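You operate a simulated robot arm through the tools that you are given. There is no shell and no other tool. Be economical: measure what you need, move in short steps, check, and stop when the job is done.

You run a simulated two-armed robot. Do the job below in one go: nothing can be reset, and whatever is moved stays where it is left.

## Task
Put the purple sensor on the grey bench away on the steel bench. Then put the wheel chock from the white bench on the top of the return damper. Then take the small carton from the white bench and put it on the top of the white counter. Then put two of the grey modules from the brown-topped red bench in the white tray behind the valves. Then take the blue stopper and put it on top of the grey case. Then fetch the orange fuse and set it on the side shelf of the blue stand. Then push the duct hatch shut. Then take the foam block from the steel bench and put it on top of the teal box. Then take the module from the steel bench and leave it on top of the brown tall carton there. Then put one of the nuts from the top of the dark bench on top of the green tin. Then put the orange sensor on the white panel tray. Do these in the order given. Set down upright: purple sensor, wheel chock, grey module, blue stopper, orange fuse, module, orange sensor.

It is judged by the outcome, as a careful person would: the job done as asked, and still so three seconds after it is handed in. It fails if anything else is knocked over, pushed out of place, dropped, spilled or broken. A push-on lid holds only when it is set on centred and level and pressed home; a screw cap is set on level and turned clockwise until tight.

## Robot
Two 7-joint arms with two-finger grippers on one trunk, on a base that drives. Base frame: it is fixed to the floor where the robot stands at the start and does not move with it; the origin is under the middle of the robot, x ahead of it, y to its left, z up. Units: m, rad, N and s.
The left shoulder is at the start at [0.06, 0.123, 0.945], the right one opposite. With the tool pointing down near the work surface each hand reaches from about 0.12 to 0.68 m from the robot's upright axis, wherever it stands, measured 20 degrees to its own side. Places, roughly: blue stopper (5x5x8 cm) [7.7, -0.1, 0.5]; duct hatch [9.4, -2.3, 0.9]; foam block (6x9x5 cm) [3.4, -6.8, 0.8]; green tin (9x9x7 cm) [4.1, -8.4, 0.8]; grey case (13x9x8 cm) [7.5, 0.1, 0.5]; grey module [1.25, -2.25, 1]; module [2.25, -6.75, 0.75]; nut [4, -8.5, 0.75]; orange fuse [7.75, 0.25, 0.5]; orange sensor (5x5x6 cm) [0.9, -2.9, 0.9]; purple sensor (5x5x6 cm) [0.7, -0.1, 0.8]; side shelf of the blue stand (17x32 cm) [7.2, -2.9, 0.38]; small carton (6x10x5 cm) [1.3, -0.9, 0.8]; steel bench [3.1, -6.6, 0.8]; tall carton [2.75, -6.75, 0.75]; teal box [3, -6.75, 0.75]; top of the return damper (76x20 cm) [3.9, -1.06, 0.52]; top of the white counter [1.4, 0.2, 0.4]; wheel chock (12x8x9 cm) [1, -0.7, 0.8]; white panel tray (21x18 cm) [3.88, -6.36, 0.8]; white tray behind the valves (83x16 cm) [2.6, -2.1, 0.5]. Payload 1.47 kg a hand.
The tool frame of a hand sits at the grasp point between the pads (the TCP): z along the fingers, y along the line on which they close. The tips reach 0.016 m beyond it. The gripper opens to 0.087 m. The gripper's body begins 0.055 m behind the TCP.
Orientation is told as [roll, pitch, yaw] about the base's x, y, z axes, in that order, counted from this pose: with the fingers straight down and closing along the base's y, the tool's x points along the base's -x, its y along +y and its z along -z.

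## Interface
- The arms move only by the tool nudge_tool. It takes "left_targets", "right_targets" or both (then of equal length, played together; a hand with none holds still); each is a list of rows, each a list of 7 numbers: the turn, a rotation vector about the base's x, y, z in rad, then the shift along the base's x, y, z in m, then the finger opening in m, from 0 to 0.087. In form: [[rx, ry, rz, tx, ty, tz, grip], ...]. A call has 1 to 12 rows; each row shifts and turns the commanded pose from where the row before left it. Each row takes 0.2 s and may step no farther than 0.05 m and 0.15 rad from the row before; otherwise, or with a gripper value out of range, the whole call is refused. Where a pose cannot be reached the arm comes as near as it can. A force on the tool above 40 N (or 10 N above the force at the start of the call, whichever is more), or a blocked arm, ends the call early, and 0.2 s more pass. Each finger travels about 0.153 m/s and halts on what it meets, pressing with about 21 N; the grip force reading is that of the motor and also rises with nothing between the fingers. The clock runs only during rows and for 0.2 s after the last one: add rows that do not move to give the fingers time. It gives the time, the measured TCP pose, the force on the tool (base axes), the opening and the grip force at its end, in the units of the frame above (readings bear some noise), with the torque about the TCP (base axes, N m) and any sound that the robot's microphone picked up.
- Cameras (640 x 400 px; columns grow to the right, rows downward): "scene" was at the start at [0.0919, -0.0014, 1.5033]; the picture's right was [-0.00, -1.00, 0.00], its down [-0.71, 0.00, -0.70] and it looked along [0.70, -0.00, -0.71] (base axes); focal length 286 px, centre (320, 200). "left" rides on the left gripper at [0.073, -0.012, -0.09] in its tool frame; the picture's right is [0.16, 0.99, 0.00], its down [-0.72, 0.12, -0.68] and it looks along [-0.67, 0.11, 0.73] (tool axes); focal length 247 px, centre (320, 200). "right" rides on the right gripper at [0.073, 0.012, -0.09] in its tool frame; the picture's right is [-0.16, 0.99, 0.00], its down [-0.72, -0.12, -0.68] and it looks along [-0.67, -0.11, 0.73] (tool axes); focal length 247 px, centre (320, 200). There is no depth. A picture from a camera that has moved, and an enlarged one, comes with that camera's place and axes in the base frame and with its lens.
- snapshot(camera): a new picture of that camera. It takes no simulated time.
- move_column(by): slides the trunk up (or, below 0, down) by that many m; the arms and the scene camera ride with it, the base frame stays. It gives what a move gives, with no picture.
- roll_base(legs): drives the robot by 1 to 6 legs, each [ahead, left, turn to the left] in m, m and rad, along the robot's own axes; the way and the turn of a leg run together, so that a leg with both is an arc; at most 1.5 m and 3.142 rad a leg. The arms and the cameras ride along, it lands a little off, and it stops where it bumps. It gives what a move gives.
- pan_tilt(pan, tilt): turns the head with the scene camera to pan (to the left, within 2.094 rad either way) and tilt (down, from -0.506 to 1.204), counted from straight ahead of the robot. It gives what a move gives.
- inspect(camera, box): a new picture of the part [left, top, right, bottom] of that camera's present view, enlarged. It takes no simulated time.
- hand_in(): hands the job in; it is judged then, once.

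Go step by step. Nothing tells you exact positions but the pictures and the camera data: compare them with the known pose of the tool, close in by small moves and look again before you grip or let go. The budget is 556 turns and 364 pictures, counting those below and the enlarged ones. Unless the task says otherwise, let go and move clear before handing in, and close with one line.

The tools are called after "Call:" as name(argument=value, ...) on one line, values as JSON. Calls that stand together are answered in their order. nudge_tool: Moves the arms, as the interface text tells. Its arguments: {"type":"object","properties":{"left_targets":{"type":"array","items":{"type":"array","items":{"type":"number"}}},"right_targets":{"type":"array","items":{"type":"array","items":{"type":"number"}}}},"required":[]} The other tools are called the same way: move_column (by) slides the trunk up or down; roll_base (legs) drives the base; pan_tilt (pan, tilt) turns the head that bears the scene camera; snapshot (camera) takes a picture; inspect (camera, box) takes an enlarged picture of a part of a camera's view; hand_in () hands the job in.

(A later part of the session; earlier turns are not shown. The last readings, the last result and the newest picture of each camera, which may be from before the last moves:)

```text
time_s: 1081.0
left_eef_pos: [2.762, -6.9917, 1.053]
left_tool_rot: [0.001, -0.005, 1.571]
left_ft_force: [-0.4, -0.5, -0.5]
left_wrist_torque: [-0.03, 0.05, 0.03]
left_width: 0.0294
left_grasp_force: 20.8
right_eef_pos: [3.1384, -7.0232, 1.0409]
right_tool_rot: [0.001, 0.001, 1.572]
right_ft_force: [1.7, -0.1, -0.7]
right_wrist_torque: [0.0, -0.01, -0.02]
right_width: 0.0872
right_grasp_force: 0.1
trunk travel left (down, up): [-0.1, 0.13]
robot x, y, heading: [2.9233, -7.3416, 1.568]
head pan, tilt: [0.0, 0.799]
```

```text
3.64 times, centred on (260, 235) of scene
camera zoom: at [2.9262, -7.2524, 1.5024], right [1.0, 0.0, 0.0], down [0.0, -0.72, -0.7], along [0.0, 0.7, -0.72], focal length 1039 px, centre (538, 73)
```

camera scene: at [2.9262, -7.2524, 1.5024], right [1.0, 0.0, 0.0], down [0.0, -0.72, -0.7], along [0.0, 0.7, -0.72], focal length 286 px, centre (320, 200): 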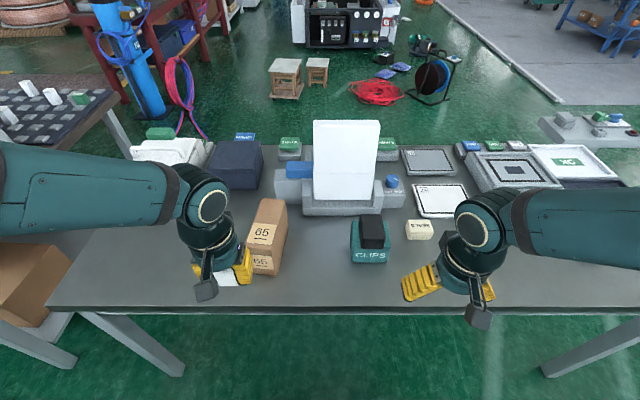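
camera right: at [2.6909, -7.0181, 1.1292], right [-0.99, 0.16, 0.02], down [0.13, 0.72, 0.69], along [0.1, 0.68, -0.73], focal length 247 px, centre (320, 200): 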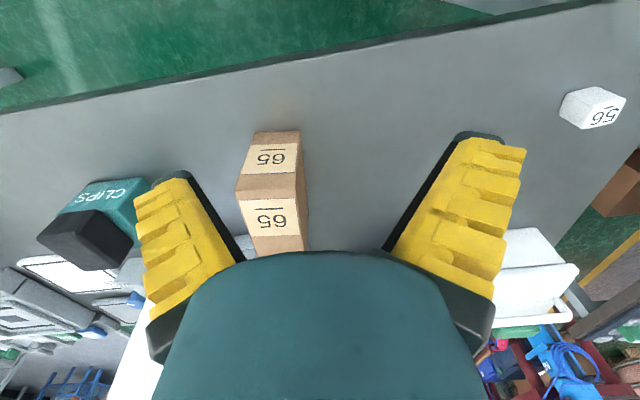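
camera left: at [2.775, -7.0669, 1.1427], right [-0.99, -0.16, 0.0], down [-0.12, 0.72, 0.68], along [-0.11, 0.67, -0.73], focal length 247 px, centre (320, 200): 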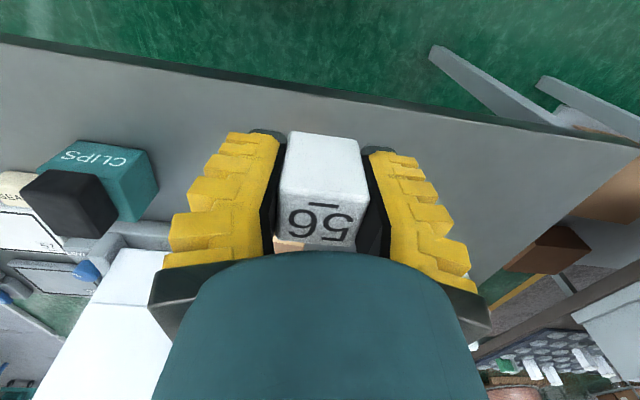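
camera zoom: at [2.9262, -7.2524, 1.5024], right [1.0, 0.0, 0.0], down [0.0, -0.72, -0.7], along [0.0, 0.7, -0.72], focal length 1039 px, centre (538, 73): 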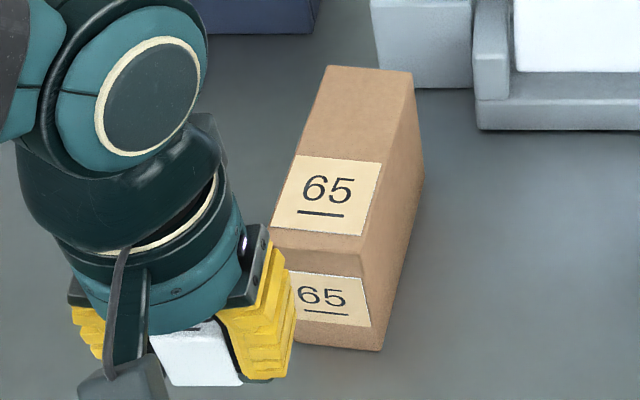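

The carton top is centred at (2.781, -6.746), 7×18 cm, z≈0.895. I move the module above it and lower part way.

Call:
nudge_tool(left_targets=[[0, 0, 0, 0.003, 0.041, 0, 0.015], [0, 0, 0, 0.003, 0.041, 0, 0.015], [0, 0, 0, 0.003, 0.041, 0, 0.015], [0, 0, 0, 0.003, 0.041, 0, 0.015], [0, 0, -0.04, 0.003, 0.041, 0, 0.015], [0, 0, -0.04, 0.004, 0.041, 0, 0.015], [0, 0, 0, 0, 0, -0.035, 0.015], [0, 0, 0, 0, 0, -0.035, 0.015], [0, 0, 0, 0, 0, 0, 0.015]])

Call:
snapshot(camera="left")

Call:
inspect(camera="scene", box=[200, 180, 320, 290])

```text
time_s: 1083.0
left_eef_pos: [2.7802, -6.7458, 0.984]
left_tool_rot: [0.0, -0.002, 1.492]
left_ft_force: [-0.1, -0.1, -0.4]
left_wrist_torque: [-0.01, 0.0, 0.01]
left_width: 0.0291
left_grasp_force: 20.9
right_eef_pos: [3.1391, -7.0231, 1.0413]
right_tool_rot: [0.0, 0.003, 1.571]
right_ft_force: [-0.6, 0.0, -0.7]
right_wrist_torque: [-0.01, 0.01, -0.02]
right_width: 0.0868
right_grasp_force: 0.0
trunk travel left (down, up): [-0.1, 0.13]
robot x, y, heading: [2.927, -7.3452, 1.576]
head pan, tilt: [0.0, 0.799]
```

```text
177 pictures are left
camera left: at [2.7867, -6.8218, 1.0732], right [-1.0, -0.08, 0.0], down [-0.06, 0.73, 0.68], along [-0.06, 0.68, -0.73], focal length 247 px, centre (320, 200)
```

left: 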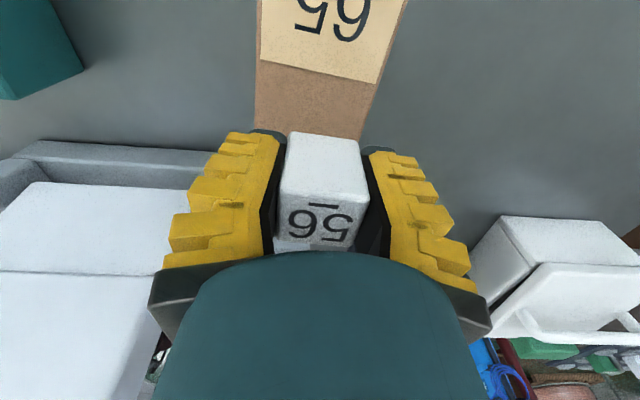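

```text
3.64 times, centred on (260, 235) of scene
camera zoom: at [2.9259, -7.2529, 1.5025], right [1.0, 0.0, 0.0], down [0.0, -0.72, -0.7], along [0.0, 0.7, -0.72], focal length 1039 px, centre (538, 73)
```

zoom: 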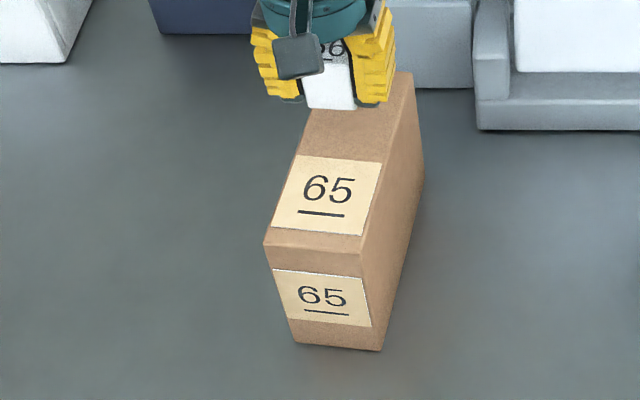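

Call:
nudge_tool(left_targets=[[0, 0, 0, 0.004, 0, -0.02, 0.015], [0, 0, 0, 0, 0, -0.008, 0.015], [0, 0, 0, 0, 0, -0.004, 0.015], [0, 0, 0, 0, 0, -0.004, 0.015], [0, 0, 0, 0, 0, -0.004, 0.015], [0, 0, 0, 0, 0, -0.004, 0.015], [0, 0, 0, 0, 0, -0.004, 0.015], [0, 0, 0, 0, 0, -0.004, 0.015]])

Call:
inspect(camera="scene", box=[200, 180, 320, 290])

```text
time_s: 1084.5
left_eef_pos: [2.7847, -6.745, 0.9453]
left_tool_rot: [-0.001, -0.016, 1.495]
left_ft_force: [-1.7, -6.9, 19.8]
left_wrist_torque: [-0.32, 0.05, 0.03]
left_width: 0.0329
left_grasp_force: 21.3
right_eef_pos: [3.1395, -7.0257, 1.0418]
right_tool_rot: [0.003, 0.0, 1.572]
right_ft_force: [-0.1, 0.0, 0.1]
right_wrist_torque: [0.01, 0.02, -0.01]
right_width: 0.087
right_grasp_force: 0.0
trunk travel left (down, up): [-0.1, 0.13]
robot x, y, heading: [2.9237, -7.3404, 1.576]
head pan, tilt: [0.0, 0.799]
stopped in row 7 (left hand): the force on the tool passed its limit at 44 N (the readings are from after the stop); the commanded pose is now the measured one
```

```text
3.64 times, centred on (260, 235) of scene
camera zoom: at [2.9261, -7.2546, 1.5026], right [1.0, 0.0, 0.0], down [0.0, -0.72, -0.7], along [0.0, 0.7, -0.72], focal length 1039 px, centre (538, 73)
```

zoom: 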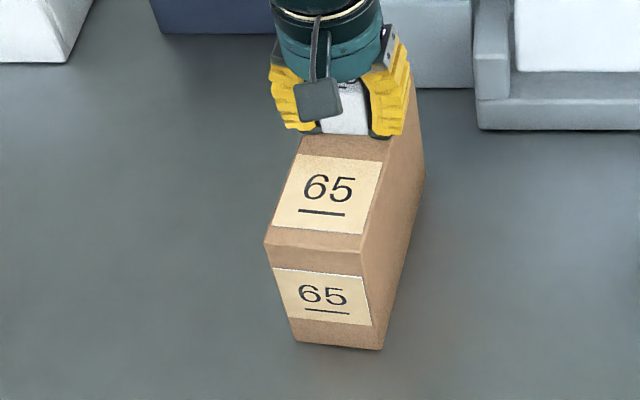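

Call:
nudge_tool(left_targets=[[-0.012, 0, 0, 0, 0, 0.002, 0.015], [0, 0, 0, 0, 0, 0, 0.045], [0, 0, 0, 0, 0, 0, 0.06], [0, 0, 0, 0, 0, 0, 0.07], [0, 0, 0, 0, 0, 0.02, 0.07], [0, 0, 0, 0, 0, 0.04, 0.07], [0, 0, 0, 0, 0, 0.045, 0.07], [0, 0, 0, 0, -0.03, 0.03, 0.087], [0, 0, 0, 0, -0.045, 0, 0.087], [0, 0, 0.04, 0, -0.045, 0, 0.087], [0, 0, 0.04, 0, -0.045, 0, 0.087], [0, 0, 0, 0, -0.045, 0, 0.087]])

Call:
inspect(camera="scene", box=[200, 150, 400, 300])

```text
time_s: 1087.0
left_eef_pos: [2.7847, -6.9544, 1.081]
left_tool_rot: [0.0, 0.002, 1.574]
left_ft_force: [-0.4, 0.4, 1.0]
left_wrist_torque: [0.02, 0.03, 0.03]
left_width: 0.0868
left_grasp_force: 0.1
right_eef_pos: [3.1376, -7.023, 1.0407]
right_tool_rot: [0.0, 0.0, 1.571]
right_ft_force: [-0.2, 0.3, 0.2]
right_wrist_torque: [-0.01, -0.01, 0.0]
right_width: 0.0871
right_grasp_force: 0.1
trunk travel left (down, up): [-0.1, 0.13]
robot x, y, heading: [2.9274, -7.342, 1.57]
head pan, tilt: [0.0, 0.799]
```

```text
2.67 times, centred on (300, 225) of scene
camera zoom: at [2.9255, -7.2539, 1.5026], right [1.0, 0.0, 0.0], down [0.0, -0.72, -0.7], along [0.0, 0.7, -0.72], focal length 762 px, centre (373, 133)
```

zoom: 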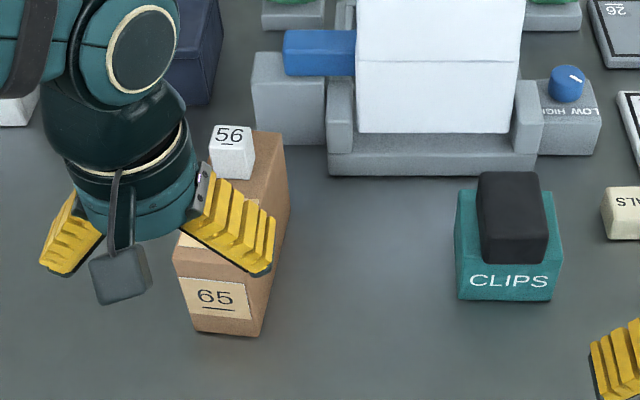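

The module stands on the tall carton. Next is the dark bench: I back off, move right and turn around to face it.

Call:
roll_base(legs=[[-0.1, 0, 0], [0, -1.05, 0], [0, 0, -3.141]])

Call:
pan_tilt(pan=0.0, tilt=0.75)

Call:
snapshot(camera="scene")

```text
time_s: 1104.6
left_eef_pos: [4.0908, -7.8366, 1.0801]
left_tool_rot: [0.0, 0.0, -1.6]
left_ft_force: [-0.1, -1.0, -0.2]
left_wrist_torque: [-0.06, 0.04, 0.01]
left_width: 0.0868
left_grasp_force: 0.1
right_eef_pos: [3.7387, -7.7576, 1.04]
right_tool_rot: [0.0, 0.002, -1.601]
right_ft_force: [-0.3, 0.5, 0.3]
right_wrist_torque: [0.01, 0.01, 0.0]
right_width: 0.087
right_grasp_force: 0.2
trunk travel left (down, up): [-0.1, 0.13]
robot x, y, heading: [3.9582, -7.4462, -1.596]
head pan, tilt: [0.0, 0.799]
```

```text
time_s: 1105.2
left_eef_pos: [4.0909, -7.8372, 1.0802]
left_tool_rot: [-0.001, 0.002, -1.599]
left_ft_force: [0.0, 0.0, -1.1]
left_wrist_torque: [0.02, -0.03, 0.01]
left_width: 0.087
left_grasp_force: 0.2
right_eef_pos: [3.7378, -7.7571, 1.0406]
right_tool_rot: [0.001, 0.004, -1.6]
right_ft_force: [0.1, -0.1, -0.4]
right_wrist_torque: [-0.01, 0.01, -0.02]
right_width: 0.0869
right_grasp_force: 0.1
trunk travel left (down, up): [-0.1, 0.13]
robot x, y, heading: [3.9631, -7.4426, -1.602]
head pan, tilt: [0.0, 0.75]
```

```text
173 pictures are left
camera scene: at [3.9595, -7.5384, 1.5064], right [-1.0, 0.03, 0.0], down [0.02, 0.68, -0.73], along [-0.02, -0.73, -0.68], focal length 286 px, centre (320, 200)
```

scene: 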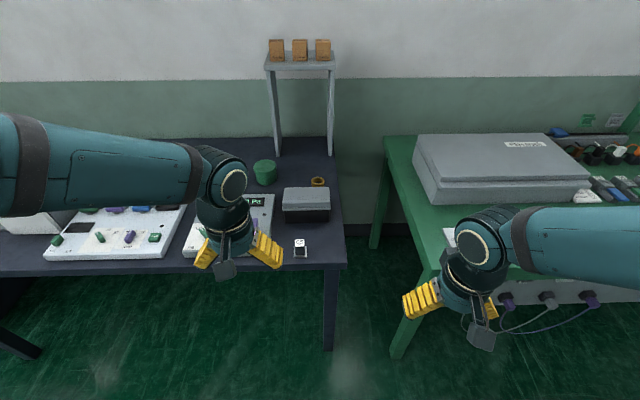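

I see the green tin and a brass nut by the grey box on the dark bench. I zoom in.

Call:
inspect(camera="scene", box=[180, 130, 360, 270])

```text
2.86 times, centred on (270, 200) of scene
camera zoom: at [3.9595, -7.5384, 1.5064], right [-1.0, 0.03, 0.0], down [0.02, 0.68, -0.73], along [-0.02, -0.73, -0.68], focal length 816 px, centre (463, 200)
```

zoom: 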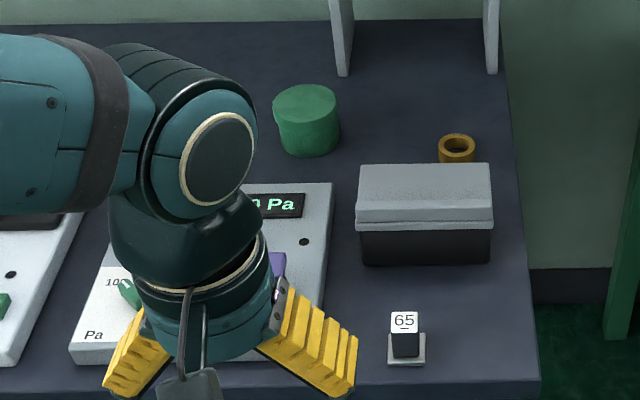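

The nut lies at about (3.945, -8.40) behind a grey box, and the tin's lid is near (4.15, -8.455). I move up to the bench.

Call:
roll_base(legs=[[0.33, -0.08, 0.03]])

Call:
pan_tilt(pan=0.1, tilt=0.75)

Call:
snapshot(camera="scene")

Call:
snapshot(camera="left")

```text
time_s: 1107.5
left_eef_pos: [4.016, -8.1642, 1.0803]
left_tool_rot: [0.001, 0.0, -1.57]
left_ft_force: [-0.9, -0.1, -0.8]
left_wrist_torque: [0.04, 0.02, 0.04]
left_width: 0.0871
left_grasp_force: 0.1
right_eef_pos: [3.6624, -8.0948, 1.0398]
right_tool_rot: [0.002, 0.002, -1.572]
right_ft_force: [1.0, 0.1, -0.6]
right_wrist_torque: [0.02, 0.0, -0.01]
right_width: 0.0872
right_grasp_force: 0.2
trunk travel left (down, up): [-0.1, 0.13]
robot x, y, heading: [3.8778, -7.7749, -1.571]
head pan, tilt: [0.0, 0.75]
```

```text
time_s: 1108.1
left_eef_pos: [4.0175, -8.1631, 1.0796]
left_tool_rot: [0.001, -0.001, -1.572]
left_ft_force: [0.4, 0.2, -0.7]
left_wrist_torque: [-0.01, 0.0, -0.01]
left_width: 0.087
left_grasp_force: 0.0
right_eef_pos: [3.6616, -8.0937, 1.0404]
right_tool_rot: [0.0, 0.001, -1.573]
right_ft_force: [-0.4, 0.6, 0.5]
right_wrist_torque: [0.0, -0.03, -0.03]
right_width: 0.0869
right_grasp_force: 0.0
trunk travel left (down, up): [-0.1, 0.13]
robot x, y, heading: [3.8747, -7.775, -1.57]
head pan, tilt: [0.099, 0.75]
```

```text
171 pictures are left
camera scene: at [3.8853, -7.8679, 1.5064], right [-0.99, -0.1, 0.0], down [-0.07, 0.68, -0.73], along [0.07, -0.73, -0.68], focal length 286 px, centre (320, 200)
```

scene: 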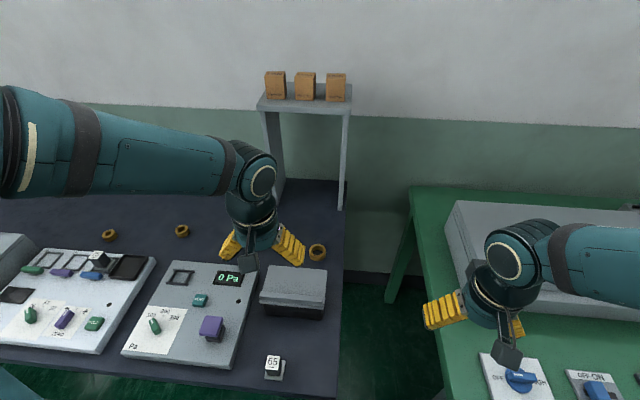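

```text
170 pictures are left
camera left: at [4.0051, -8.0923, 1.1704], right [0.99, 0.16, 0.0], down [0.12, -0.72, 0.68], along [0.11, -0.67, -0.73], focal length 247 px, centre (320, 200)
```

left: 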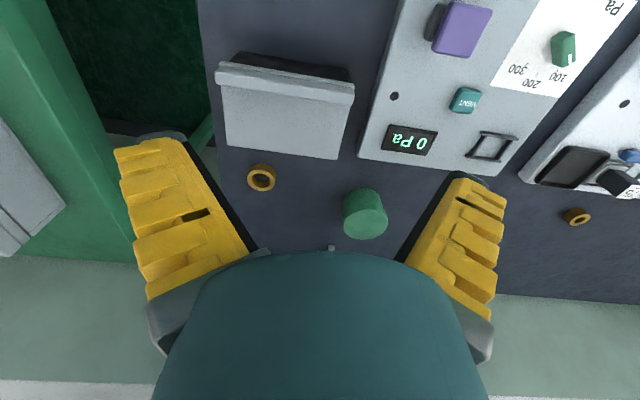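

There are several nuts; this one at (3.943, -8.402) is within reach. I bring the left hand above it, staying well over the grey box.

Call:
nudge_tool(left_targets=[[0, 0, 0, -0.015, -0.045, 0, 0.087], [0, 0, 0, -0.015, -0.045, -0.01, 0.087], [0, 0, 0, -0.015, -0.045, -0.01, 0.087], [0, 0, 0, -0.015, -0.045, -0.01, 0.087], [0, 0, 0, -0.014, -0.045, -0.01, 0.087], [0, 0, 0, 0, -0.014, -0.04, 0.087], [0, 0, 0, 0, 0, -0.04, 0.087], [0, 0, 0, 0, 0, -0.04, 0.087], [0, 0, 0, 0, 0, 0, 0.087]])

Call:
snapshot(camera="left")

Call:
snapshot(camera="scene")

```text
time_s: 1110.1
left_eef_pos: [3.9423, -8.4032, 0.9209]
left_tool_rot: [-0.001, 0.0, -1.571]
left_ft_force: [0.6, -0.2, 0.3]
left_wrist_torque: [-0.01, 0.0, -0.01]
left_width: 0.087
left_grasp_force: 0.1
right_eef_pos: [3.6627, -8.0943, 1.0403]
right_tool_rot: [0.0, 0.002, -1.573]
right_ft_force: [-0.2, 0.4, -0.1]
right_wrist_torque: [0.0, 0.0, 0.0]
right_width: 0.087
right_grasp_force: 0.1
trunk travel left (down, up): [-0.1, 0.13]
robot x, y, heading: [3.8776, -7.7726, -1.565]
head pan, tilt: [0.099, 0.75]
```

```text
169 pictures are left
camera left: at [3.9302, -8.3309, 1.0104], right [0.99, 0.16, 0.0], down [0.12, -0.72, 0.68], along [0.11, -0.67, -0.73], focal length 247 px, centre (320, 200)
```

left: 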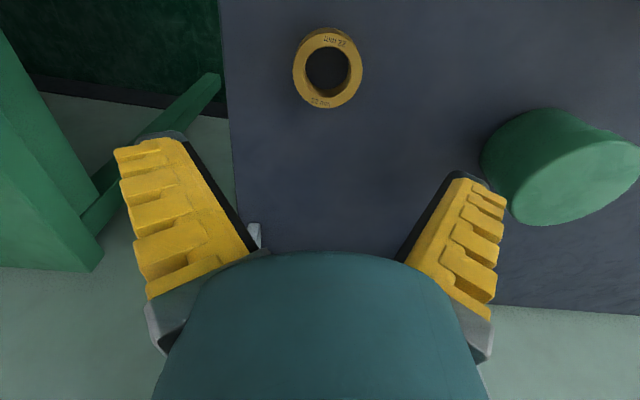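

```text
168 pictures are left
camera scene: at [3.8853, -7.8676, 1.5065], right [-0.99, -0.1, 0.0], down [-0.07, 0.68, -0.73], along [0.07, -0.73, -0.68], focal length 286 px, centre (320, 200)
```

scene: 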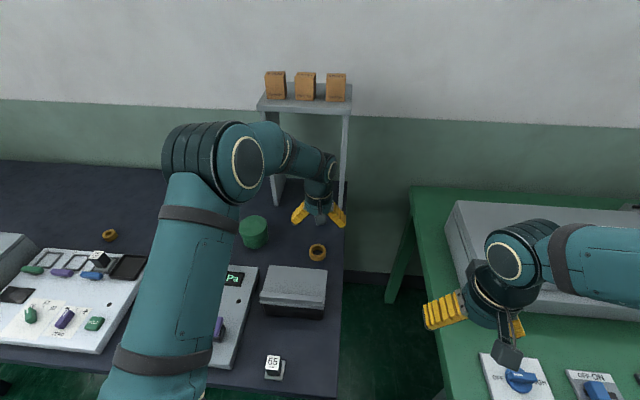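

The nut is a ring ~5.5 cm wide at (3.945, -8.388). I adjust, lower and close.

Call:
nudge_tool(left_targets=[[0, 0, 0, 0.003, 0.015, -0.03, 0.085], [0, 0, 0, 0, 0, -0.04, 0.085], [0, 0, 0, 0, 0, -0.03, 0.085], [0, 0, 0, 0, 0, -0.01, 0.085], [0, 0, 0, 0, 0, -0.005, 0.085], [0, 0, 0, 0, 0, 0, 0.085]])

Call:
snapshot(camera="left")

```text
time_s: 1111.5
left_eef_pos: [3.9449, -8.3873, 0.8056]
left_tool_rot: [-0.001, 0.002, -1.57]
left_ft_force: [0.3, -0.1, -0.1]
left_wrist_torque: [-0.04, -0.03, -0.04]
left_width: 0.0855
left_grasp_force: 0.4
right_eef_pos: [3.6614, -8.0938, 1.0404]
right_tool_rot: [0.0, 0.001, -1.574]
right_ft_force: [-1.0, -0.1, -0.7]
right_wrist_torque: [-0.02, 0.0, -0.01]
right_width: 0.0867
right_grasp_force: 0.2
trunk travel left (down, up): [-0.1, 0.13]
robot x, y, heading: [3.8752, -7.7735, -1.57]
head pan, tilt: [0.099, 0.75]
```

```text
167 pictures are left
camera left: at [3.9345, -8.3163, 0.8951], right [0.99, 0.16, 0.0], down [0.12, -0.72, 0.68], along [0.11, -0.67, -0.73], focal length 247 px, centre (320, 200)
```

left: 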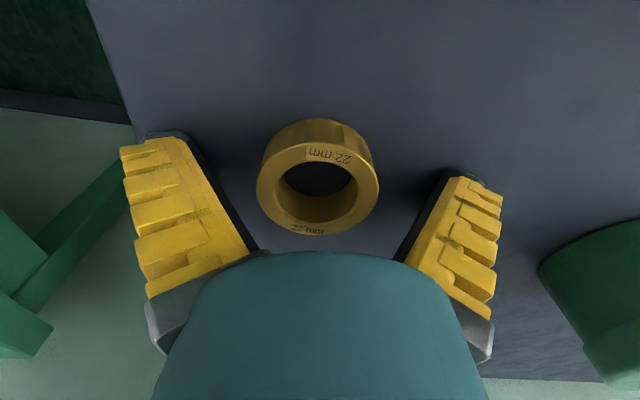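

Call:
nudge_tool(left_targets=[[0, 0, 0, 0, 0, -0.005, 0.07], [0, 0, 0, 0, 0, 0, 0.055], [0, 0, 0, 0, 0, 0, 0.035], [0, 0, 0, 0, 0, 0, 0.03], [0, 0, 0, 0, 0, 0.015, 0.03], [0, 0, 0, 0, 0, 0.03, 0.03]])

Call:
snapshot(camera="left")

```text
time_s: 1112.2
left_eef_pos: [3.9453, -8.3884, 0.8066]
left_tool_rot: [-0.001, -0.007, -1.57]
left_ft_force: [1.3, 10.7, 24.5]
left_wrist_torque: [0.2, -0.08, -0.17]
left_width: 0.072
left_grasp_force: 30.3
right_eef_pos: [3.6632, -8.0912, 1.0418]
right_tool_rot: [0.002, -0.002, -1.569]
right_ft_force: [-0.4, 0.2, 0.0]
right_wrist_torque: [0.0, -0.01, -0.01]
right_width: 0.0871
right_grasp_force: 0.0
trunk travel left (down, up): [-0.1, 0.13]
robot x, y, heading: [3.8804, -7.7748, -1.568]
head pan, tilt: [0.099, 0.75]
stopped in row 3 (left hand): the force on the tool passed its limit at 41 N (the readings are from after the stop); the commanded pose is now the measured one
```

```text
166 pictures are left
camera left: at [3.9339, -8.3159, 0.8961], right [0.99, 0.16, 0.0], down [0.12, -0.72, 0.69], along [0.11, -0.68, -0.73], focal length 247 px, centre (320, 200)
```

left: 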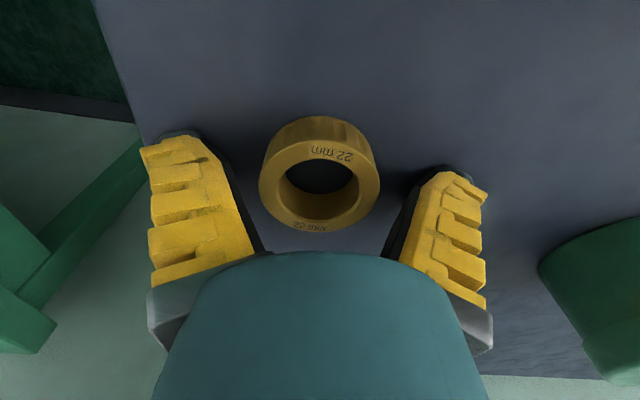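

The fingertips touched the bench while closing. I raise 4 mm and close.

Call:
nudge_tool(left_targets=[[0, 0, 0, 0, 0, 0.004, 0.072], [0, 0, 0, 0, 0, 0.0, 0.06], [0, 0, 0, 0, 0, 0, 0.045], [0, 0, 0, 0, 0, 0, 0.03], [0, 0, 0, 0, 0, 0, 0.03]])

Call:
snapshot(camera="left")

```text
time_s: 1113.4
left_eef_pos: [3.9454, -8.3882, 0.8097]
left_tool_rot: [-0.001, -0.01, -1.568]
left_ft_force: [2.6, 1.6, 28.2]
left_wrist_torque: [0.17, -0.12, 0.03]
left_width: 0.0635
left_grasp_force: 30.1
right_eef_pos: [3.6629, -8.091, 1.0407]
right_tool_rot: [0.0, 0.0, -1.572]
right_ft_force: [0.2, 0.4, 0.8]
right_wrist_torque: [0.0, 0.01, 0.01]
right_width: 0.0869
right_grasp_force: 0.2
trunk travel left (down, up): [-0.1, 0.13]
robot x, y, heading: [3.8786, -7.7716, -1.572]
head pan, tilt: [0.099, 0.75]
```

```text
165 pictures are left
camera left: at [3.9345, -8.3168, 0.8991], right [0.99, 0.16, 0.0], down [0.12, -0.72, 0.69], along [0.11, -0.68, -0.73], focal length 247 px, centre (320, 200)
```

left: 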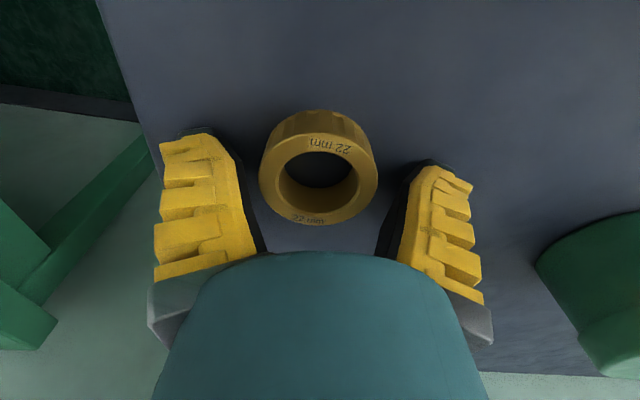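

The tips lengthen as the fingers close and still press the bench. I raise 8 mm more and close.

Call:
nudge_tool(left_targets=[[0, 0, 0, 0, 0, 0.005, 0.0635], [0, 0, 0, 0, 0, 0.003, 0.055], [0, 0, 0, 0, 0, 0, 0.04], [0, 0, 0, 0, 0, 0, 0.03], [0, 0, 0, 0, 0, 0, 0.03]])

Call:
snapshot(camera="left")

```text
time_s: 1114.6
left_eef_pos: [3.9455, -8.3889, 0.8169]
left_tool_rot: [0.0, -0.005, -1.571]
left_ft_force: [0.8, 2.2, 6.2]
left_wrist_torque: [0.06, -0.11, -0.02]
left_width: 0.047
left_grasp_force: 20.7
right_eef_pos: [3.6637, -8.0936, 1.0403]
right_tool_rot: [0.002, 0.0, -1.573]
right_ft_force: [0.1, 0.1, 0.4]
right_wrist_torque: [0.01, -0.03, 0.01]
right_width: 0.0872
right_grasp_force: 0.0
trunk travel left (down, up): [-0.1, 0.13]
robot x, y, heading: [3.8762, -7.7742, -1.57]
head pan, tilt: [0.099, 0.75]
```

```text
164 pictures are left
camera left: at [3.9345, -8.317, 0.9052], right [0.99, 0.16, 0.0], down [0.12, -0.72, 0.68], along [0.11, -0.67, -0.73], focal length 247 px, centre (320, 200)
```

left: 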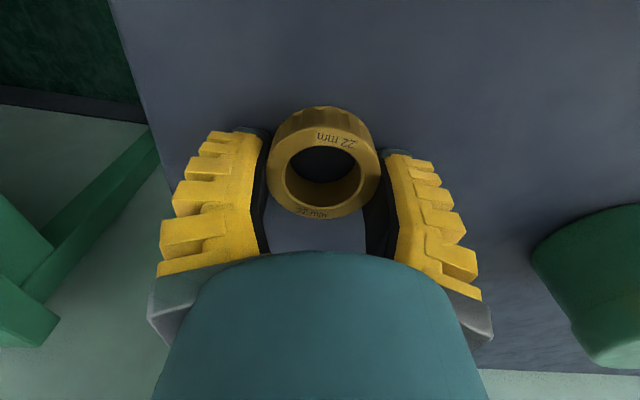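

Gripped at 4.7 cm. I lift it and check.

Call:
nudge_tool(left_targets=[[0, 0, 0, 0, 0, 0.01, 0.025], [0, 0, 0, 0, 0, 0.03, 0.025], [0, 0, 0, 0, 0, 0.04, 0.025], [0, 0, 0, 0, 0, 0.04, 0.025], [0, 0, 0, 0, 0, 0.04, 0.025], [0, 0, 0, 0, 0, 0, 0.025]])

Call:
snapshot(camera="left")

```text
time_s: 1116.0
left_eef_pos: [3.9444, -8.3892, 0.9755]
left_tool_rot: [0.0, -0.003, -1.571]
left_ft_force: [-0.4, 0.8, -2.4]
left_wrist_torque: [-0.03, -0.01, 0.05]
left_width: 0.0466
left_grasp_force: 20.5
right_eef_pos: [3.6623, -8.095, 1.0395]
right_tool_rot: [0.001, 0.003, -1.574]
right_ft_force: [0.4, -1.3, -0.5]
right_wrist_torque: [-0.01, 0.04, -0.02]
right_width: 0.0872
right_grasp_force: 0.1
trunk travel left (down, up): [-0.1, 0.13]
robot x, y, heading: [3.8731, -7.7734, -1.574]
head pan, tilt: [0.099, 0.75]
```

```text
163 pictures are left
camera left: at [3.9338, -8.3174, 1.0649], right [0.99, 0.16, 0.0], down [0.12, -0.72, 0.68], along [0.11, -0.67, -0.73], focal length 247 px, centre (320, 200)
```

left: 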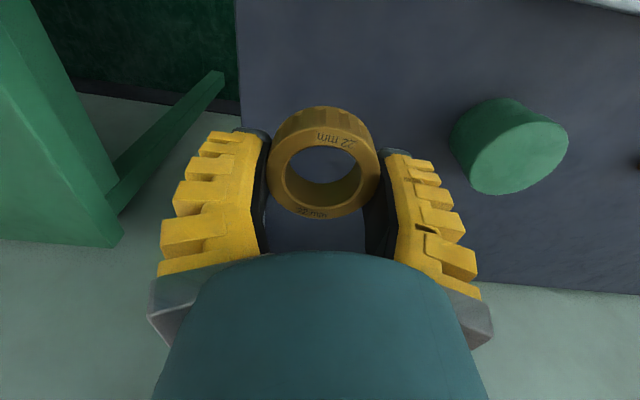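

The nut is held level. The tin's lid centre is near (4.14, -8.414), z≈0.87. I sidestep 0.15 towards it and look again.

Call:
roll_base(legs=[[0, 0.15, 0]])

Call:
nudge_tool(left_targets=[[0, 0, 0, 0.02, -0.01, 0, 0.025], [0, 0, 0, 0.02, -0.01, 0, 0.025], [0, 0, 0, 0, 0, 0, 0.025]])

Call:
snapshot(camera="left")

Call:
snapshot(camera="scene")

```text
time_s: 1117.9
left_eef_pos: [4.0951, -8.3891, 0.9742]
left_tool_rot: [-0.002, -0.004, -1.57]
left_ft_force: [-0.7, 0.0, -2.5]
left_wrist_torque: [0.0, 0.02, -0.03]
left_width: 0.047
left_grasp_force: 20.8
right_eef_pos: [3.8135, -8.0927, 1.0396]
right_tool_rot: [-0.001, 0.003, -1.573]
right_ft_force: [0.3, 0.4, 0.2]
right_wrist_torque: [0.01, -0.01, -0.04]
right_width: 0.0871
right_grasp_force: 0.0
trunk travel left (down, up): [-0.1, 0.13]
robot x, y, heading: [4.0272, -7.7717, -1.57]
head pan, tilt: [0.099, 0.75]
```

```text
time_s: 1118.7
left_eef_pos: [4.134, -8.4075, 0.9753]
left_tool_rot: [0.0, -0.005, -1.571]
left_ft_force: [-0.6, 0.9, -2.0]
left_wrist_torque: [0.01, 0.0, -0.01]
left_width: 0.0469
left_grasp_force: 21.2
right_eef_pos: [3.8116, -8.0935, 1.0414]
right_tool_rot: [0.001, 0.002, -1.573]
right_ft_force: [0.8, 0.3, 0.6]
right_wrist_torque: [0.0, 0.0, 0.0]
right_width: 0.0871
right_grasp_force: 0.0
trunk travel left (down, up): [-0.1, 0.13]
robot x, y, heading: [4.0262, -7.777, -1.572]
head pan, tilt: [0.099, 0.75]
```

```text
162 pictures are left
camera left: at [4.1236, -8.337, 1.0651], right [0.99, 0.16, 0.0], down [0.12, -0.72, 0.68], along [0.11, -0.67, -0.73], focal length 247 px, centre (320, 200)
```

left: 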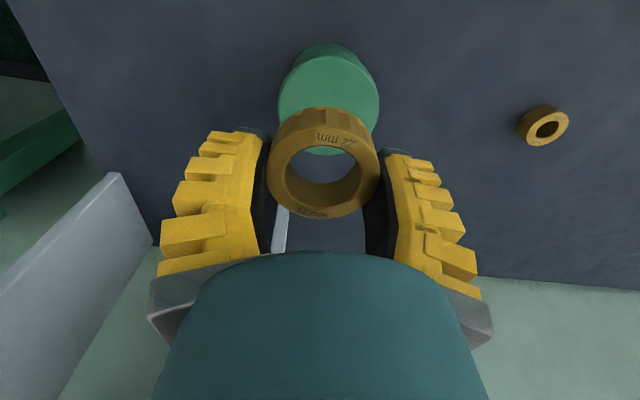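

```text
161 pictures are left
camera scene: at [4.0351, -7.8679, 1.5064], right [-0.99, -0.1, 0.0], down [-0.07, 0.68, -0.73], along [0.07, -0.73, -0.68], focal length 286 px, centre (320, 200)
```

scene: 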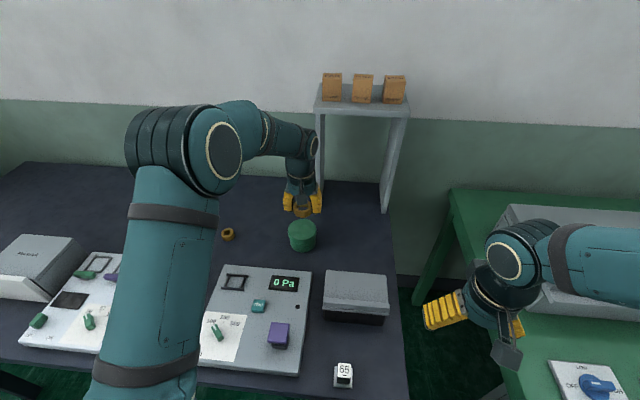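

I centre over the lid (4.140, -8.422) and lower to contact.

Call:
nudge_tool(left_targets=[[0, 0, 0, 0.006, -0.014, -0.02, 0.025], [0, 0, 0, 0, 0, -0.025, 0.025], [0, 0, 0, 0, 0, -0.01, 0.025], [0, 0, 0, 0, 0, -0.005, 0.025], [0, 0, 0, 0, 0, -0.004, 0.025], [0, 0, 0, 0, 0, -0.004, 0.025], [0, 0, 0, 0, 0, -0.004, 0.025], [0, 0, 0, 0, 0, -0.004, 0.025], [0, 0, 0, 0, 0, -0.004, 0.025]])

Call:
snapshot(camera="left")

Call:
inspect(camera="scene", box=[230, 150, 390, 270])

```text
time_s: 1120.7
left_eef_pos: [4.1406, -8.4233, 0.8956]
left_tool_rot: [0.002, -0.005, -1.573]
left_ft_force: [0.9, 0.6, -1.7]
left_wrist_torque: [-0.02, 0.0, -0.02]
left_width: 0.0471
left_grasp_force: 20.6
right_eef_pos: [3.8125, -8.0938, 1.0408]
right_tool_rot: [0.002, 0.001, -1.571]
right_ft_force: [0.4, 0.0, -0.4]
right_wrist_torque: [-0.01, 0.03, -0.01]
right_width: 0.0871
right_grasp_force: 0.0
trunk travel left (down, up): [-0.1, 0.13]
robot x, y, heading: [4.024, -7.777, -1.576]
head pan, tilt: [0.099, 0.75]
```

```text
160 pictures are left
camera left: at [4.1295, -8.351, 0.9848], right [0.99, 0.16, 0.0], down [0.12, -0.72, 0.68], along [0.11, -0.68, -0.73], focal length 247 px, centre (320, 200)
```

left: 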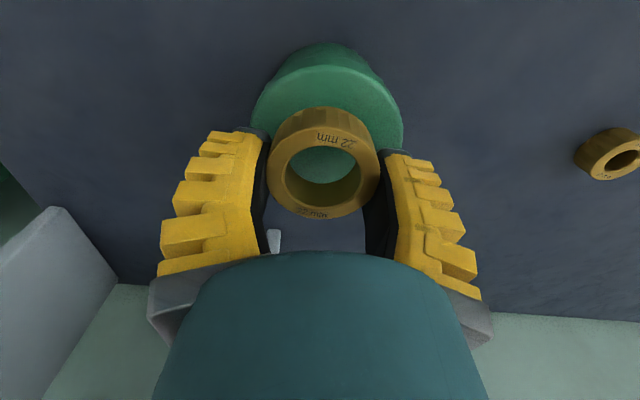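

```text
3.33 times, centred on (310, 210) of scene
camera zoom: at [4.0354, -7.8681, 1.5064], right [-0.99, -0.1, 0.0], down [-0.07, 0.68, -0.73], along [0.07, -0.73, -0.68], focal length 953 px, centre (353, 167)
```

zoom: 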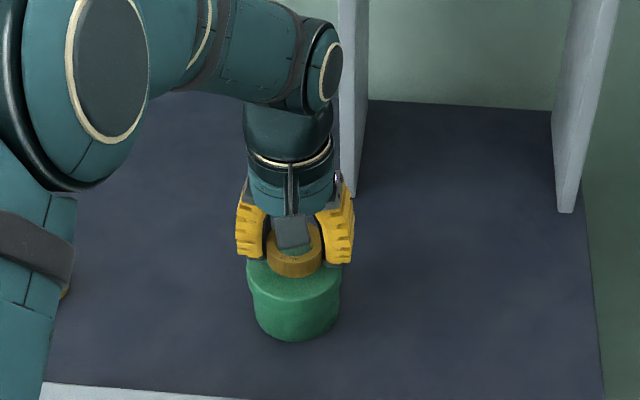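

Call:
nudge_tool(left_targets=[[0, 0, 0, 0, 0.001, -0.004, 0.025], [0, 0, 0, 0, 0, -0.004, 0.025], [0, 0, 0, 0, 0, -0.003, 0.025], [0, 0, 0, 0, 0, -0.003, 0.025], [0, 0, 0, 0, 0, -0.003, 0.025], [0, 0, 0, 0, 0, -0.003, 0.025], [0, 0, 0, 0, 0, -0.003, 0.025], [0, 0, 0, 0, 0, -0.003, 0.025], [0, 0, 0, 0, 0, -0.003, 0.025], [0, 0, 0, 0, 0, -0.003, 0.025]])

Call:
snapshot(camera="left")

```text
time_s: 1122.4
left_eef_pos: [4.1398, -8.4244, 0.8809]
left_tool_rot: [-0.001, -0.017, -1.57]
left_ft_force: [2.2, 5.2, 19.3]
left_wrist_torque: [0.23, -0.04, -0.03]
left_width: 0.0474
left_grasp_force: 20.9
right_eef_pos: [3.8121, -8.092, 1.0412]
right_tool_rot: [0.001, 0.0, -1.57]
right_ft_force: [-0.3, 0.6, 0.8]
right_wrist_torque: [0.02, -0.05, 0.01]
right_width: 0.0871
right_grasp_force: 0.1
trunk travel left (down, up): [-0.1, 0.13]
robot x, y, heading: [4.0274, -7.773, -1.569]
head pan, tilt: [0.099, 0.75]
stopped in row 8 (left hand): the force on the tool passed its limit at 44 N (the readings are from after the stop); the commanded pose is now the measured one
```

```text
158 pictures are left
camera left: at [4.1296, -8.3509, 0.9691], right [0.99, 0.16, 0.0], down [0.12, -0.71, 0.69], along [0.11, -0.68, -0.72], focal length 247 px, centre (320, 200)
```

left: 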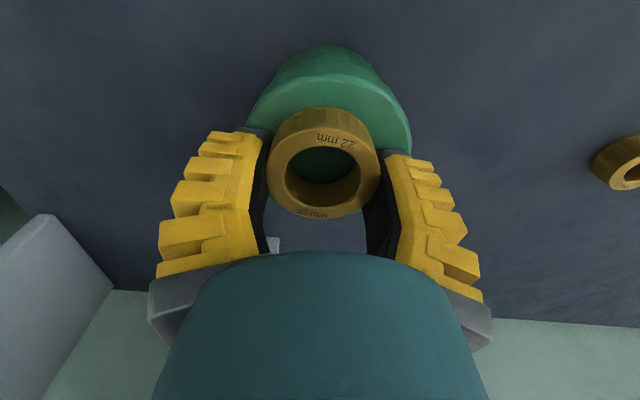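

The nut rests on the lid, about 8 mm beyond centre. I lift a hair, shift it back 7 mm, set down and release.

Call:
nudge_tool(left_targets=[[0, 0, 0, 0, 0, 0.006, 0.025], [0, 0, 0, 0.002, 0.007, 0, 0.025], [0, 0, 0, 0, 0, -0.004, 0.025], [0, 0, 0, 0, 0, 0, 0.05], [0, 0, 0, 0, 0, 0, 0.065], [0, 0, 0, 0, 0, 0.0, 0.08], [0, 0, 0, 0, 0, 0.02, 0.08], [0, 0, 0, 0, 0, 0.04, 0.08], [0, 0, 0, 0, 0, 0.045, 0.08]])

Call:
snapshot(camera="left")

Call:
inspect(camera="scene", box=[230, 150, 390, 270])

```text
time_s: 1124.4
left_eef_pos: [4.1438, -8.4159, 0.9845]
left_tool_rot: [-0.003, -0.012, -1.571]
left_ft_force: [-0.3, -0.4, -0.2]
left_wrist_torque: [0.0, 0.01, -0.02]
left_width: 0.0818
left_grasp_force: 0.6
right_eef_pos: [3.8122, -8.0926, 1.042]
right_tool_rot: [0.002, 0.0, -1.573]
right_ft_force: [-0.4, -0.4, 0.5]
right_wrist_torque: [-0.01, -0.02, 0.01]
right_width: 0.0872
right_grasp_force: 0.2
trunk travel left (down, up): [-0.1, 0.13]
robot x, y, heading: [4.0239, -7.7732, -1.571]
head pan, tilt: [0.099, 0.75]
```

```text
157 pictures are left
camera left: at [4.1318, -8.3434, 1.0737], right [0.99, 0.16, 0.0], down [0.12, -0.71, 0.69], along [0.11, -0.68, -0.72], focal length 247 px, centre (320, 200)
```

left: 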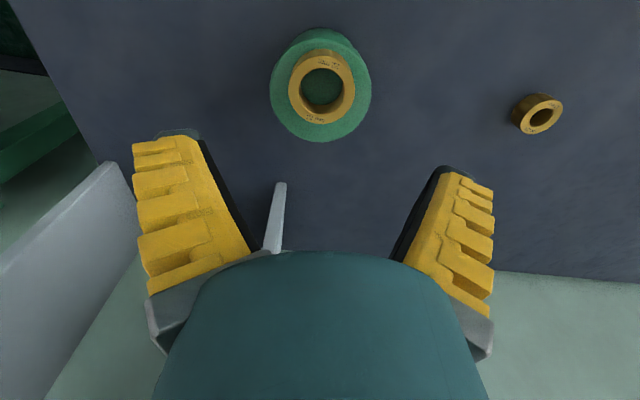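

```text
3.33 times, centred on (310, 210) of scene
camera zoom: at [4.0353, -7.867, 1.5065], right [-0.99, -0.1, 0.0], down [-0.07, 0.68, -0.73], along [0.07, -0.73, -0.68], focal length 953 px, centre (353, 167)
```

zoom: 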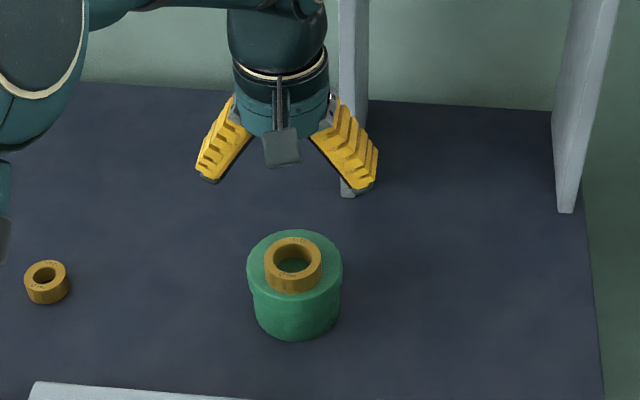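

The nut sits on the tin. Last task: the orange sensor on the red bench, best reached from the west aisle. I tuck the hand, back off, turn and drive west.

Call:
nudge_tool(left_targets=[[0, 0, 0, 0, 0.01, 0.04, 0.08], [0, 0, 0, -0.01, 0.045, 0.015, 0.087], [0, 0, 0, -0.01, 0.045, 0.015, 0.087], [0, 0, 0, 0, 0.045, 0.01, 0.087], [0, 0, 0, 0, 0.045, 0.01, 0.087], [0, 0, 0, 0, 0.045, 0.0, 0.087]])

Call:
roll_base(legs=[[-0.35, 0, 0], [0, 0, 1.571], [-1.4, 0, 0], [-1.4, 0, 0], [-1.4, 0, 0]])

```text
time_s: 1125.8
left_eef_pos: [4.1236, -8.1815, 1.0738]
left_tool_rot: [0.0, -0.014, -1.57]
left_ft_force: [0.2, 0.3, 0.0]
left_wrist_torque: [0.01, -0.01, -0.01]
left_width: 0.0869
left_grasp_force: 0.1
right_eef_pos: [3.8138, -8.0919, 1.0416]
right_tool_rot: [0.0, 0.0, -1.569]
right_ft_force: [-0.6, -0.2, 0.6]
right_wrist_torque: [0.01, 0.0, 0.01]
right_width: 0.0869
right_grasp_force: 0.0
trunk travel left (down, up): [-0.1, 0.13]
robot x, y, heading: [4.0254, -7.7755, -1.569]
head pan, tilt: [0.099, 0.75]
```

```text
time_s: 1151.7
left_eef_pos: [0.2138, -7.4101, 1.075]
left_tool_rot: [-0.003, -0.014, 0.036]
left_ft_force: [0.7, 0.3, 0.1]
left_wrist_torque: [0.02, 0.0, 0.02]
left_width: 0.0871
left_grasp_force: 0.1
right_eef_pos: [0.1357, -7.7229, 1.041]
right_tool_rot: [0.002, 0.003, 0.035]
right_ft_force: [-0.8, 0.4, -0.5]
right_wrist_torque: [-0.05, 0.05, 0.01]
right_width: 0.0871
right_grasp_force: 0.0
trunk travel left (down, up): [-0.1, 0.13]
robot x, y, heading: [-0.1929, -7.5209, 0.036]
head pan, tilt: [0.099, 0.75]
```

Call:
roll_base(legs=[[-0.5, 0, -0.036], [0, 1.25, 0], [0, 1.25, 0], [0.35, 0, 0], [0, 1.1, 0], [0, 1.0, 0]])

Call:
pan_tilt(pan=0.0, tilt=0.6)

Call:
snapshot(camera="scene")

```text
time_s: 1196.3
left_eef_pos: [0.0897, -2.8378, 1.0741]
left_tool_rot: [-0.002, -0.013, -0.007]
left_ft_force: [-0.4, -0.8, -0.3]
left_wrist_torque: [-0.02, 0.01, 0.03]
left_width: 0.0868
left_grasp_force: 0.1
right_eef_pos: [-0.002, -3.1465, 1.0399]
right_tool_rot: [0.0, 0.002, -0.008]
right_ft_force: [0.6, -0.1, -0.1]
right_wrist_torque: [0.01, 0.03, 0.01]
right_width: 0.087
right_grasp_force: 0.1
trunk travel left (down, up): [-0.1, 0.13]
robot x, y, heading: [-0.3175, -2.9342, -0.006]
head pan, tilt: [0.099, 0.75]
```

```text
time_s: 1197.0
left_eef_pos: [0.0896, -2.8381, 1.0738]
left_tool_rot: [0.0, -0.012, -0.006]
left_ft_force: [-0.4, 1.0, 0.1]
left_wrist_torque: [0.01, 0.01, 0.0]
left_width: 0.0871
left_grasp_force: 0.0
right_eef_pos: [-0.0029, -3.147, 1.0412]
right_tool_rot: [0.0, 0.002, -0.009]
right_ft_force: [0.2, -0.6, -0.3]
right_wrist_torque: [-0.01, 0.03, 0.02]
right_width: 0.087
right_grasp_force: 0.1
trunk travel left (down, up): [-0.1, 0.13]
robot x, y, heading: [-0.3207, -2.932, -0.005]
head pan, tilt: [0.0, 0.6]
```

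```text
155 pictures are left
camera scene: at [-0.2203, -2.9328, 1.5193], right [-0.01, -1.0, 0.0], down [-0.57, 0.0, -0.82], along [0.82, 0.0, -0.57], focal length 286 px, centre (320, 200)
```

scene: 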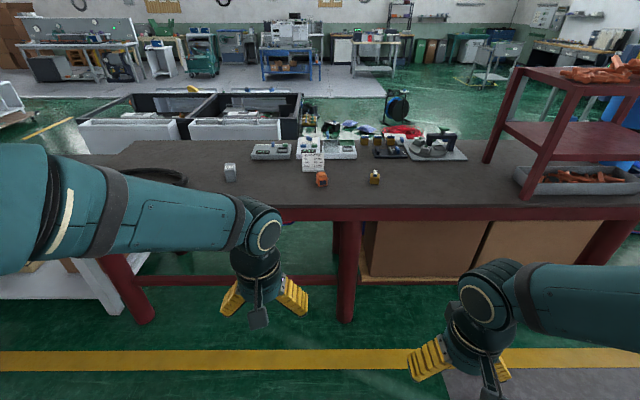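

The orange sensor stands near the bench's west edge at about (0.82, -2.94). I move in so it is ahead of the right hand.

Call:
roll_base(legs=[[0.3, 0.17, 0.005], [0.25, 0, 0]])

Call:
pan_tilt(pan=-0.1, tilt=0.7)

Call:
snapshot(camera="scene")

Call:
snapshot(camera="right")

```text
time_s: 1200.7
left_eef_pos: [0.6431, -2.6673, 1.0752]
left_tool_rot: [-0.002, -0.012, 0.0]
left_ft_force: [0.4, 0.0, 0.7]
left_wrist_torque: [-0.01, 0.02, -0.01]
left_width: 0.0873
left_grasp_force: 0.0
right_eef_pos: [0.5529, -2.9782, 1.0409]
right_tool_rot: [0.001, 0.001, -0.003]
right_ft_force: [0.1, 0.6, -0.8]
right_wrist_torque: [-0.04, 0.01, -0.02]
right_width: 0.0868
right_grasp_force: 0.0
trunk travel left (down, up): [-0.1, 0.13]
robot x, y, heading: [0.237, -2.7633, 0.001]
head pan, tilt: [0.0, 0.6]
```

```text
time_s: 1201.4
left_eef_pos: [0.6414, -2.6682, 1.0744]
left_tool_rot: [-0.003, -0.014, 0.0]
left_ft_force: [0.6, -0.2, -0.7]
left_wrist_torque: [0.04, 0.02, 0.0]
left_width: 0.0869
left_grasp_force: 0.1
right_eef_pos: [0.5516, -2.9777, 1.0416]
right_tool_rot: [0.002, 0.002, -0.002]
right_ft_force: [-0.2, 0.1, -0.6]
right_wrist_torque: [0.01, 0.03, 0.02]
right_width: 0.0868
right_grasp_force: 0.1
trunk travel left (down, up): [-0.1, 0.13]
robot x, y, heading: [0.2334, -2.7632, -0.002]
head pan, tilt: [-0.099, 0.7]
```

```text
154 pictures are left
camera scene: at [0.3281, -2.7735, 1.5107], right [-0.1, -1.0, 0.0], down [-0.64, 0.06, -0.77], along [0.76, -0.08, -0.64], focal length 286 px, centre (320, 200)
```

scene: 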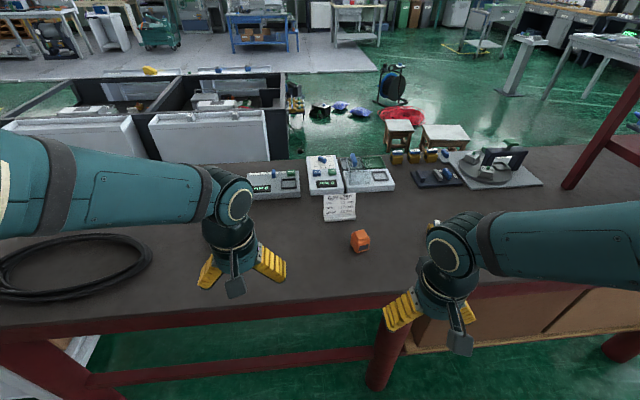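

```text
153 pictures are left
camera right: at [0.4787, -2.9666, 1.1299], right [0.16, 0.99, 0.0], down [0.72, -0.12, 0.68], along [0.67, -0.11, -0.73], focal length 247 px, centre (320, 200)
```

right: 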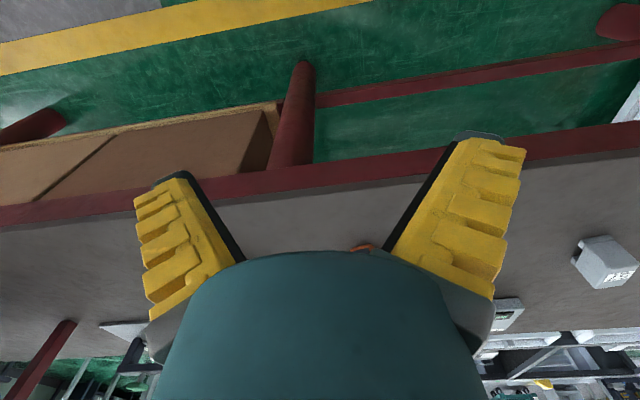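

Call:
inspect(camera="scene", box=[320, 215, 400, 270])

```text
7.27 times, centred on (360, 242) of scene
camera zoom: at [0.3281, -2.7735, 1.5107], right [-0.1, -1.0, 0.0], down [-0.64, 0.06, -0.77], along [0.76, -0.08, -0.64], focal length 2078 px, centre (29, -109)
```

zoom: 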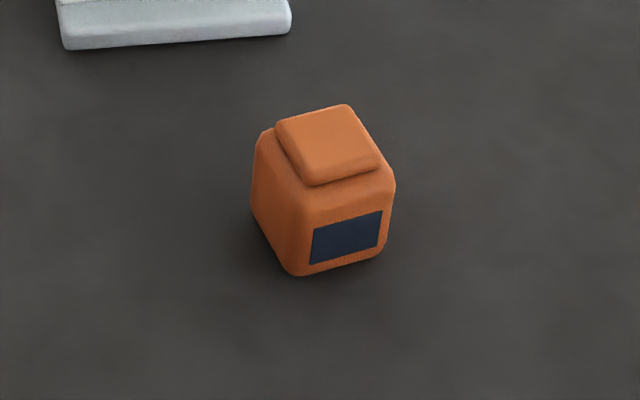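

The orange sensor stands upright, turned about 20°, near (0.873, -2.951). I bring the right hand above it with matching yaw.

Call:
nudge_tool(right_targets=[[0, 0, 0.05, 0.045, 0.004, -0.005, 0.087], [0, 0, 0.05, 0.045, 0.004, -0.01, 0.087], [0, 0, 0.05, 0.045, 0.004, -0.01, 0.087], [0, 0, 0.05, 0.045, 0.004, -0.01, 0.087], [0, 0, 0.05, 0.045, 0.004, -0.01, 0.087], [0, 0, 0.05, 0.045, 0.004, -0.01, 0.087], [0, 0, 0.05, 0.045, 0.003, -0.005, 0.087], [0, 0, 0, 0.006, 0, 0, 0.087], [0, 0, 0, 0, 0, 0, 0.087]])

Call:
snapshot(camera="right")

```text
time_s: 1203.4
left_eef_pos: [0.641, -2.6678, 1.0743]
left_tool_rot: [-0.002, -0.012, -0.001]
left_ft_force: [0.1, 0.4, 0.1]
left_wrist_torque: [-0.03, 0.0, -0.03]
left_width: 0.0871
left_grasp_force: 0.0
right_eef_pos: [0.8736, -2.9502, 0.9814]
right_tool_rot: [0.0, 0.0, 0.348]
right_ft_force: [-0.2, 0.9, -0.7]
right_wrist_torque: [0.02, 0.02, 0.05]
right_width: 0.087
right_grasp_force: 0.0
trunk travel left (down, up): [-0.1, 0.13]
robot x, y, heading: [0.2312, -2.7665, -0.001]
head pan, tilt: [-0.099, 0.7]
```

```text
151 pictures are left
camera right: at [0.801, -2.9654, 1.07], right [-0.19, 0.98, 0.0], down [0.72, 0.14, 0.68], along [0.67, 0.13, -0.73], focal length 247 px, centre (320, 200)
```

right: 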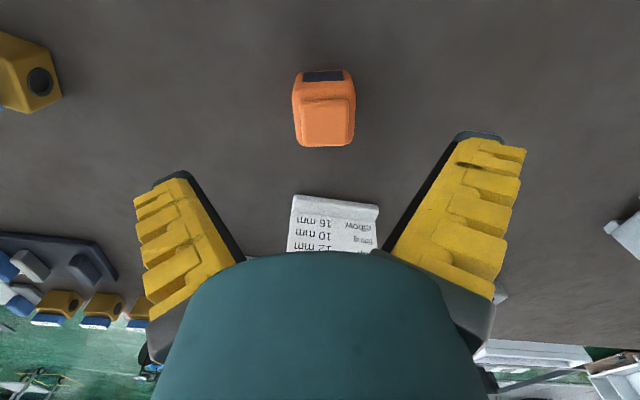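

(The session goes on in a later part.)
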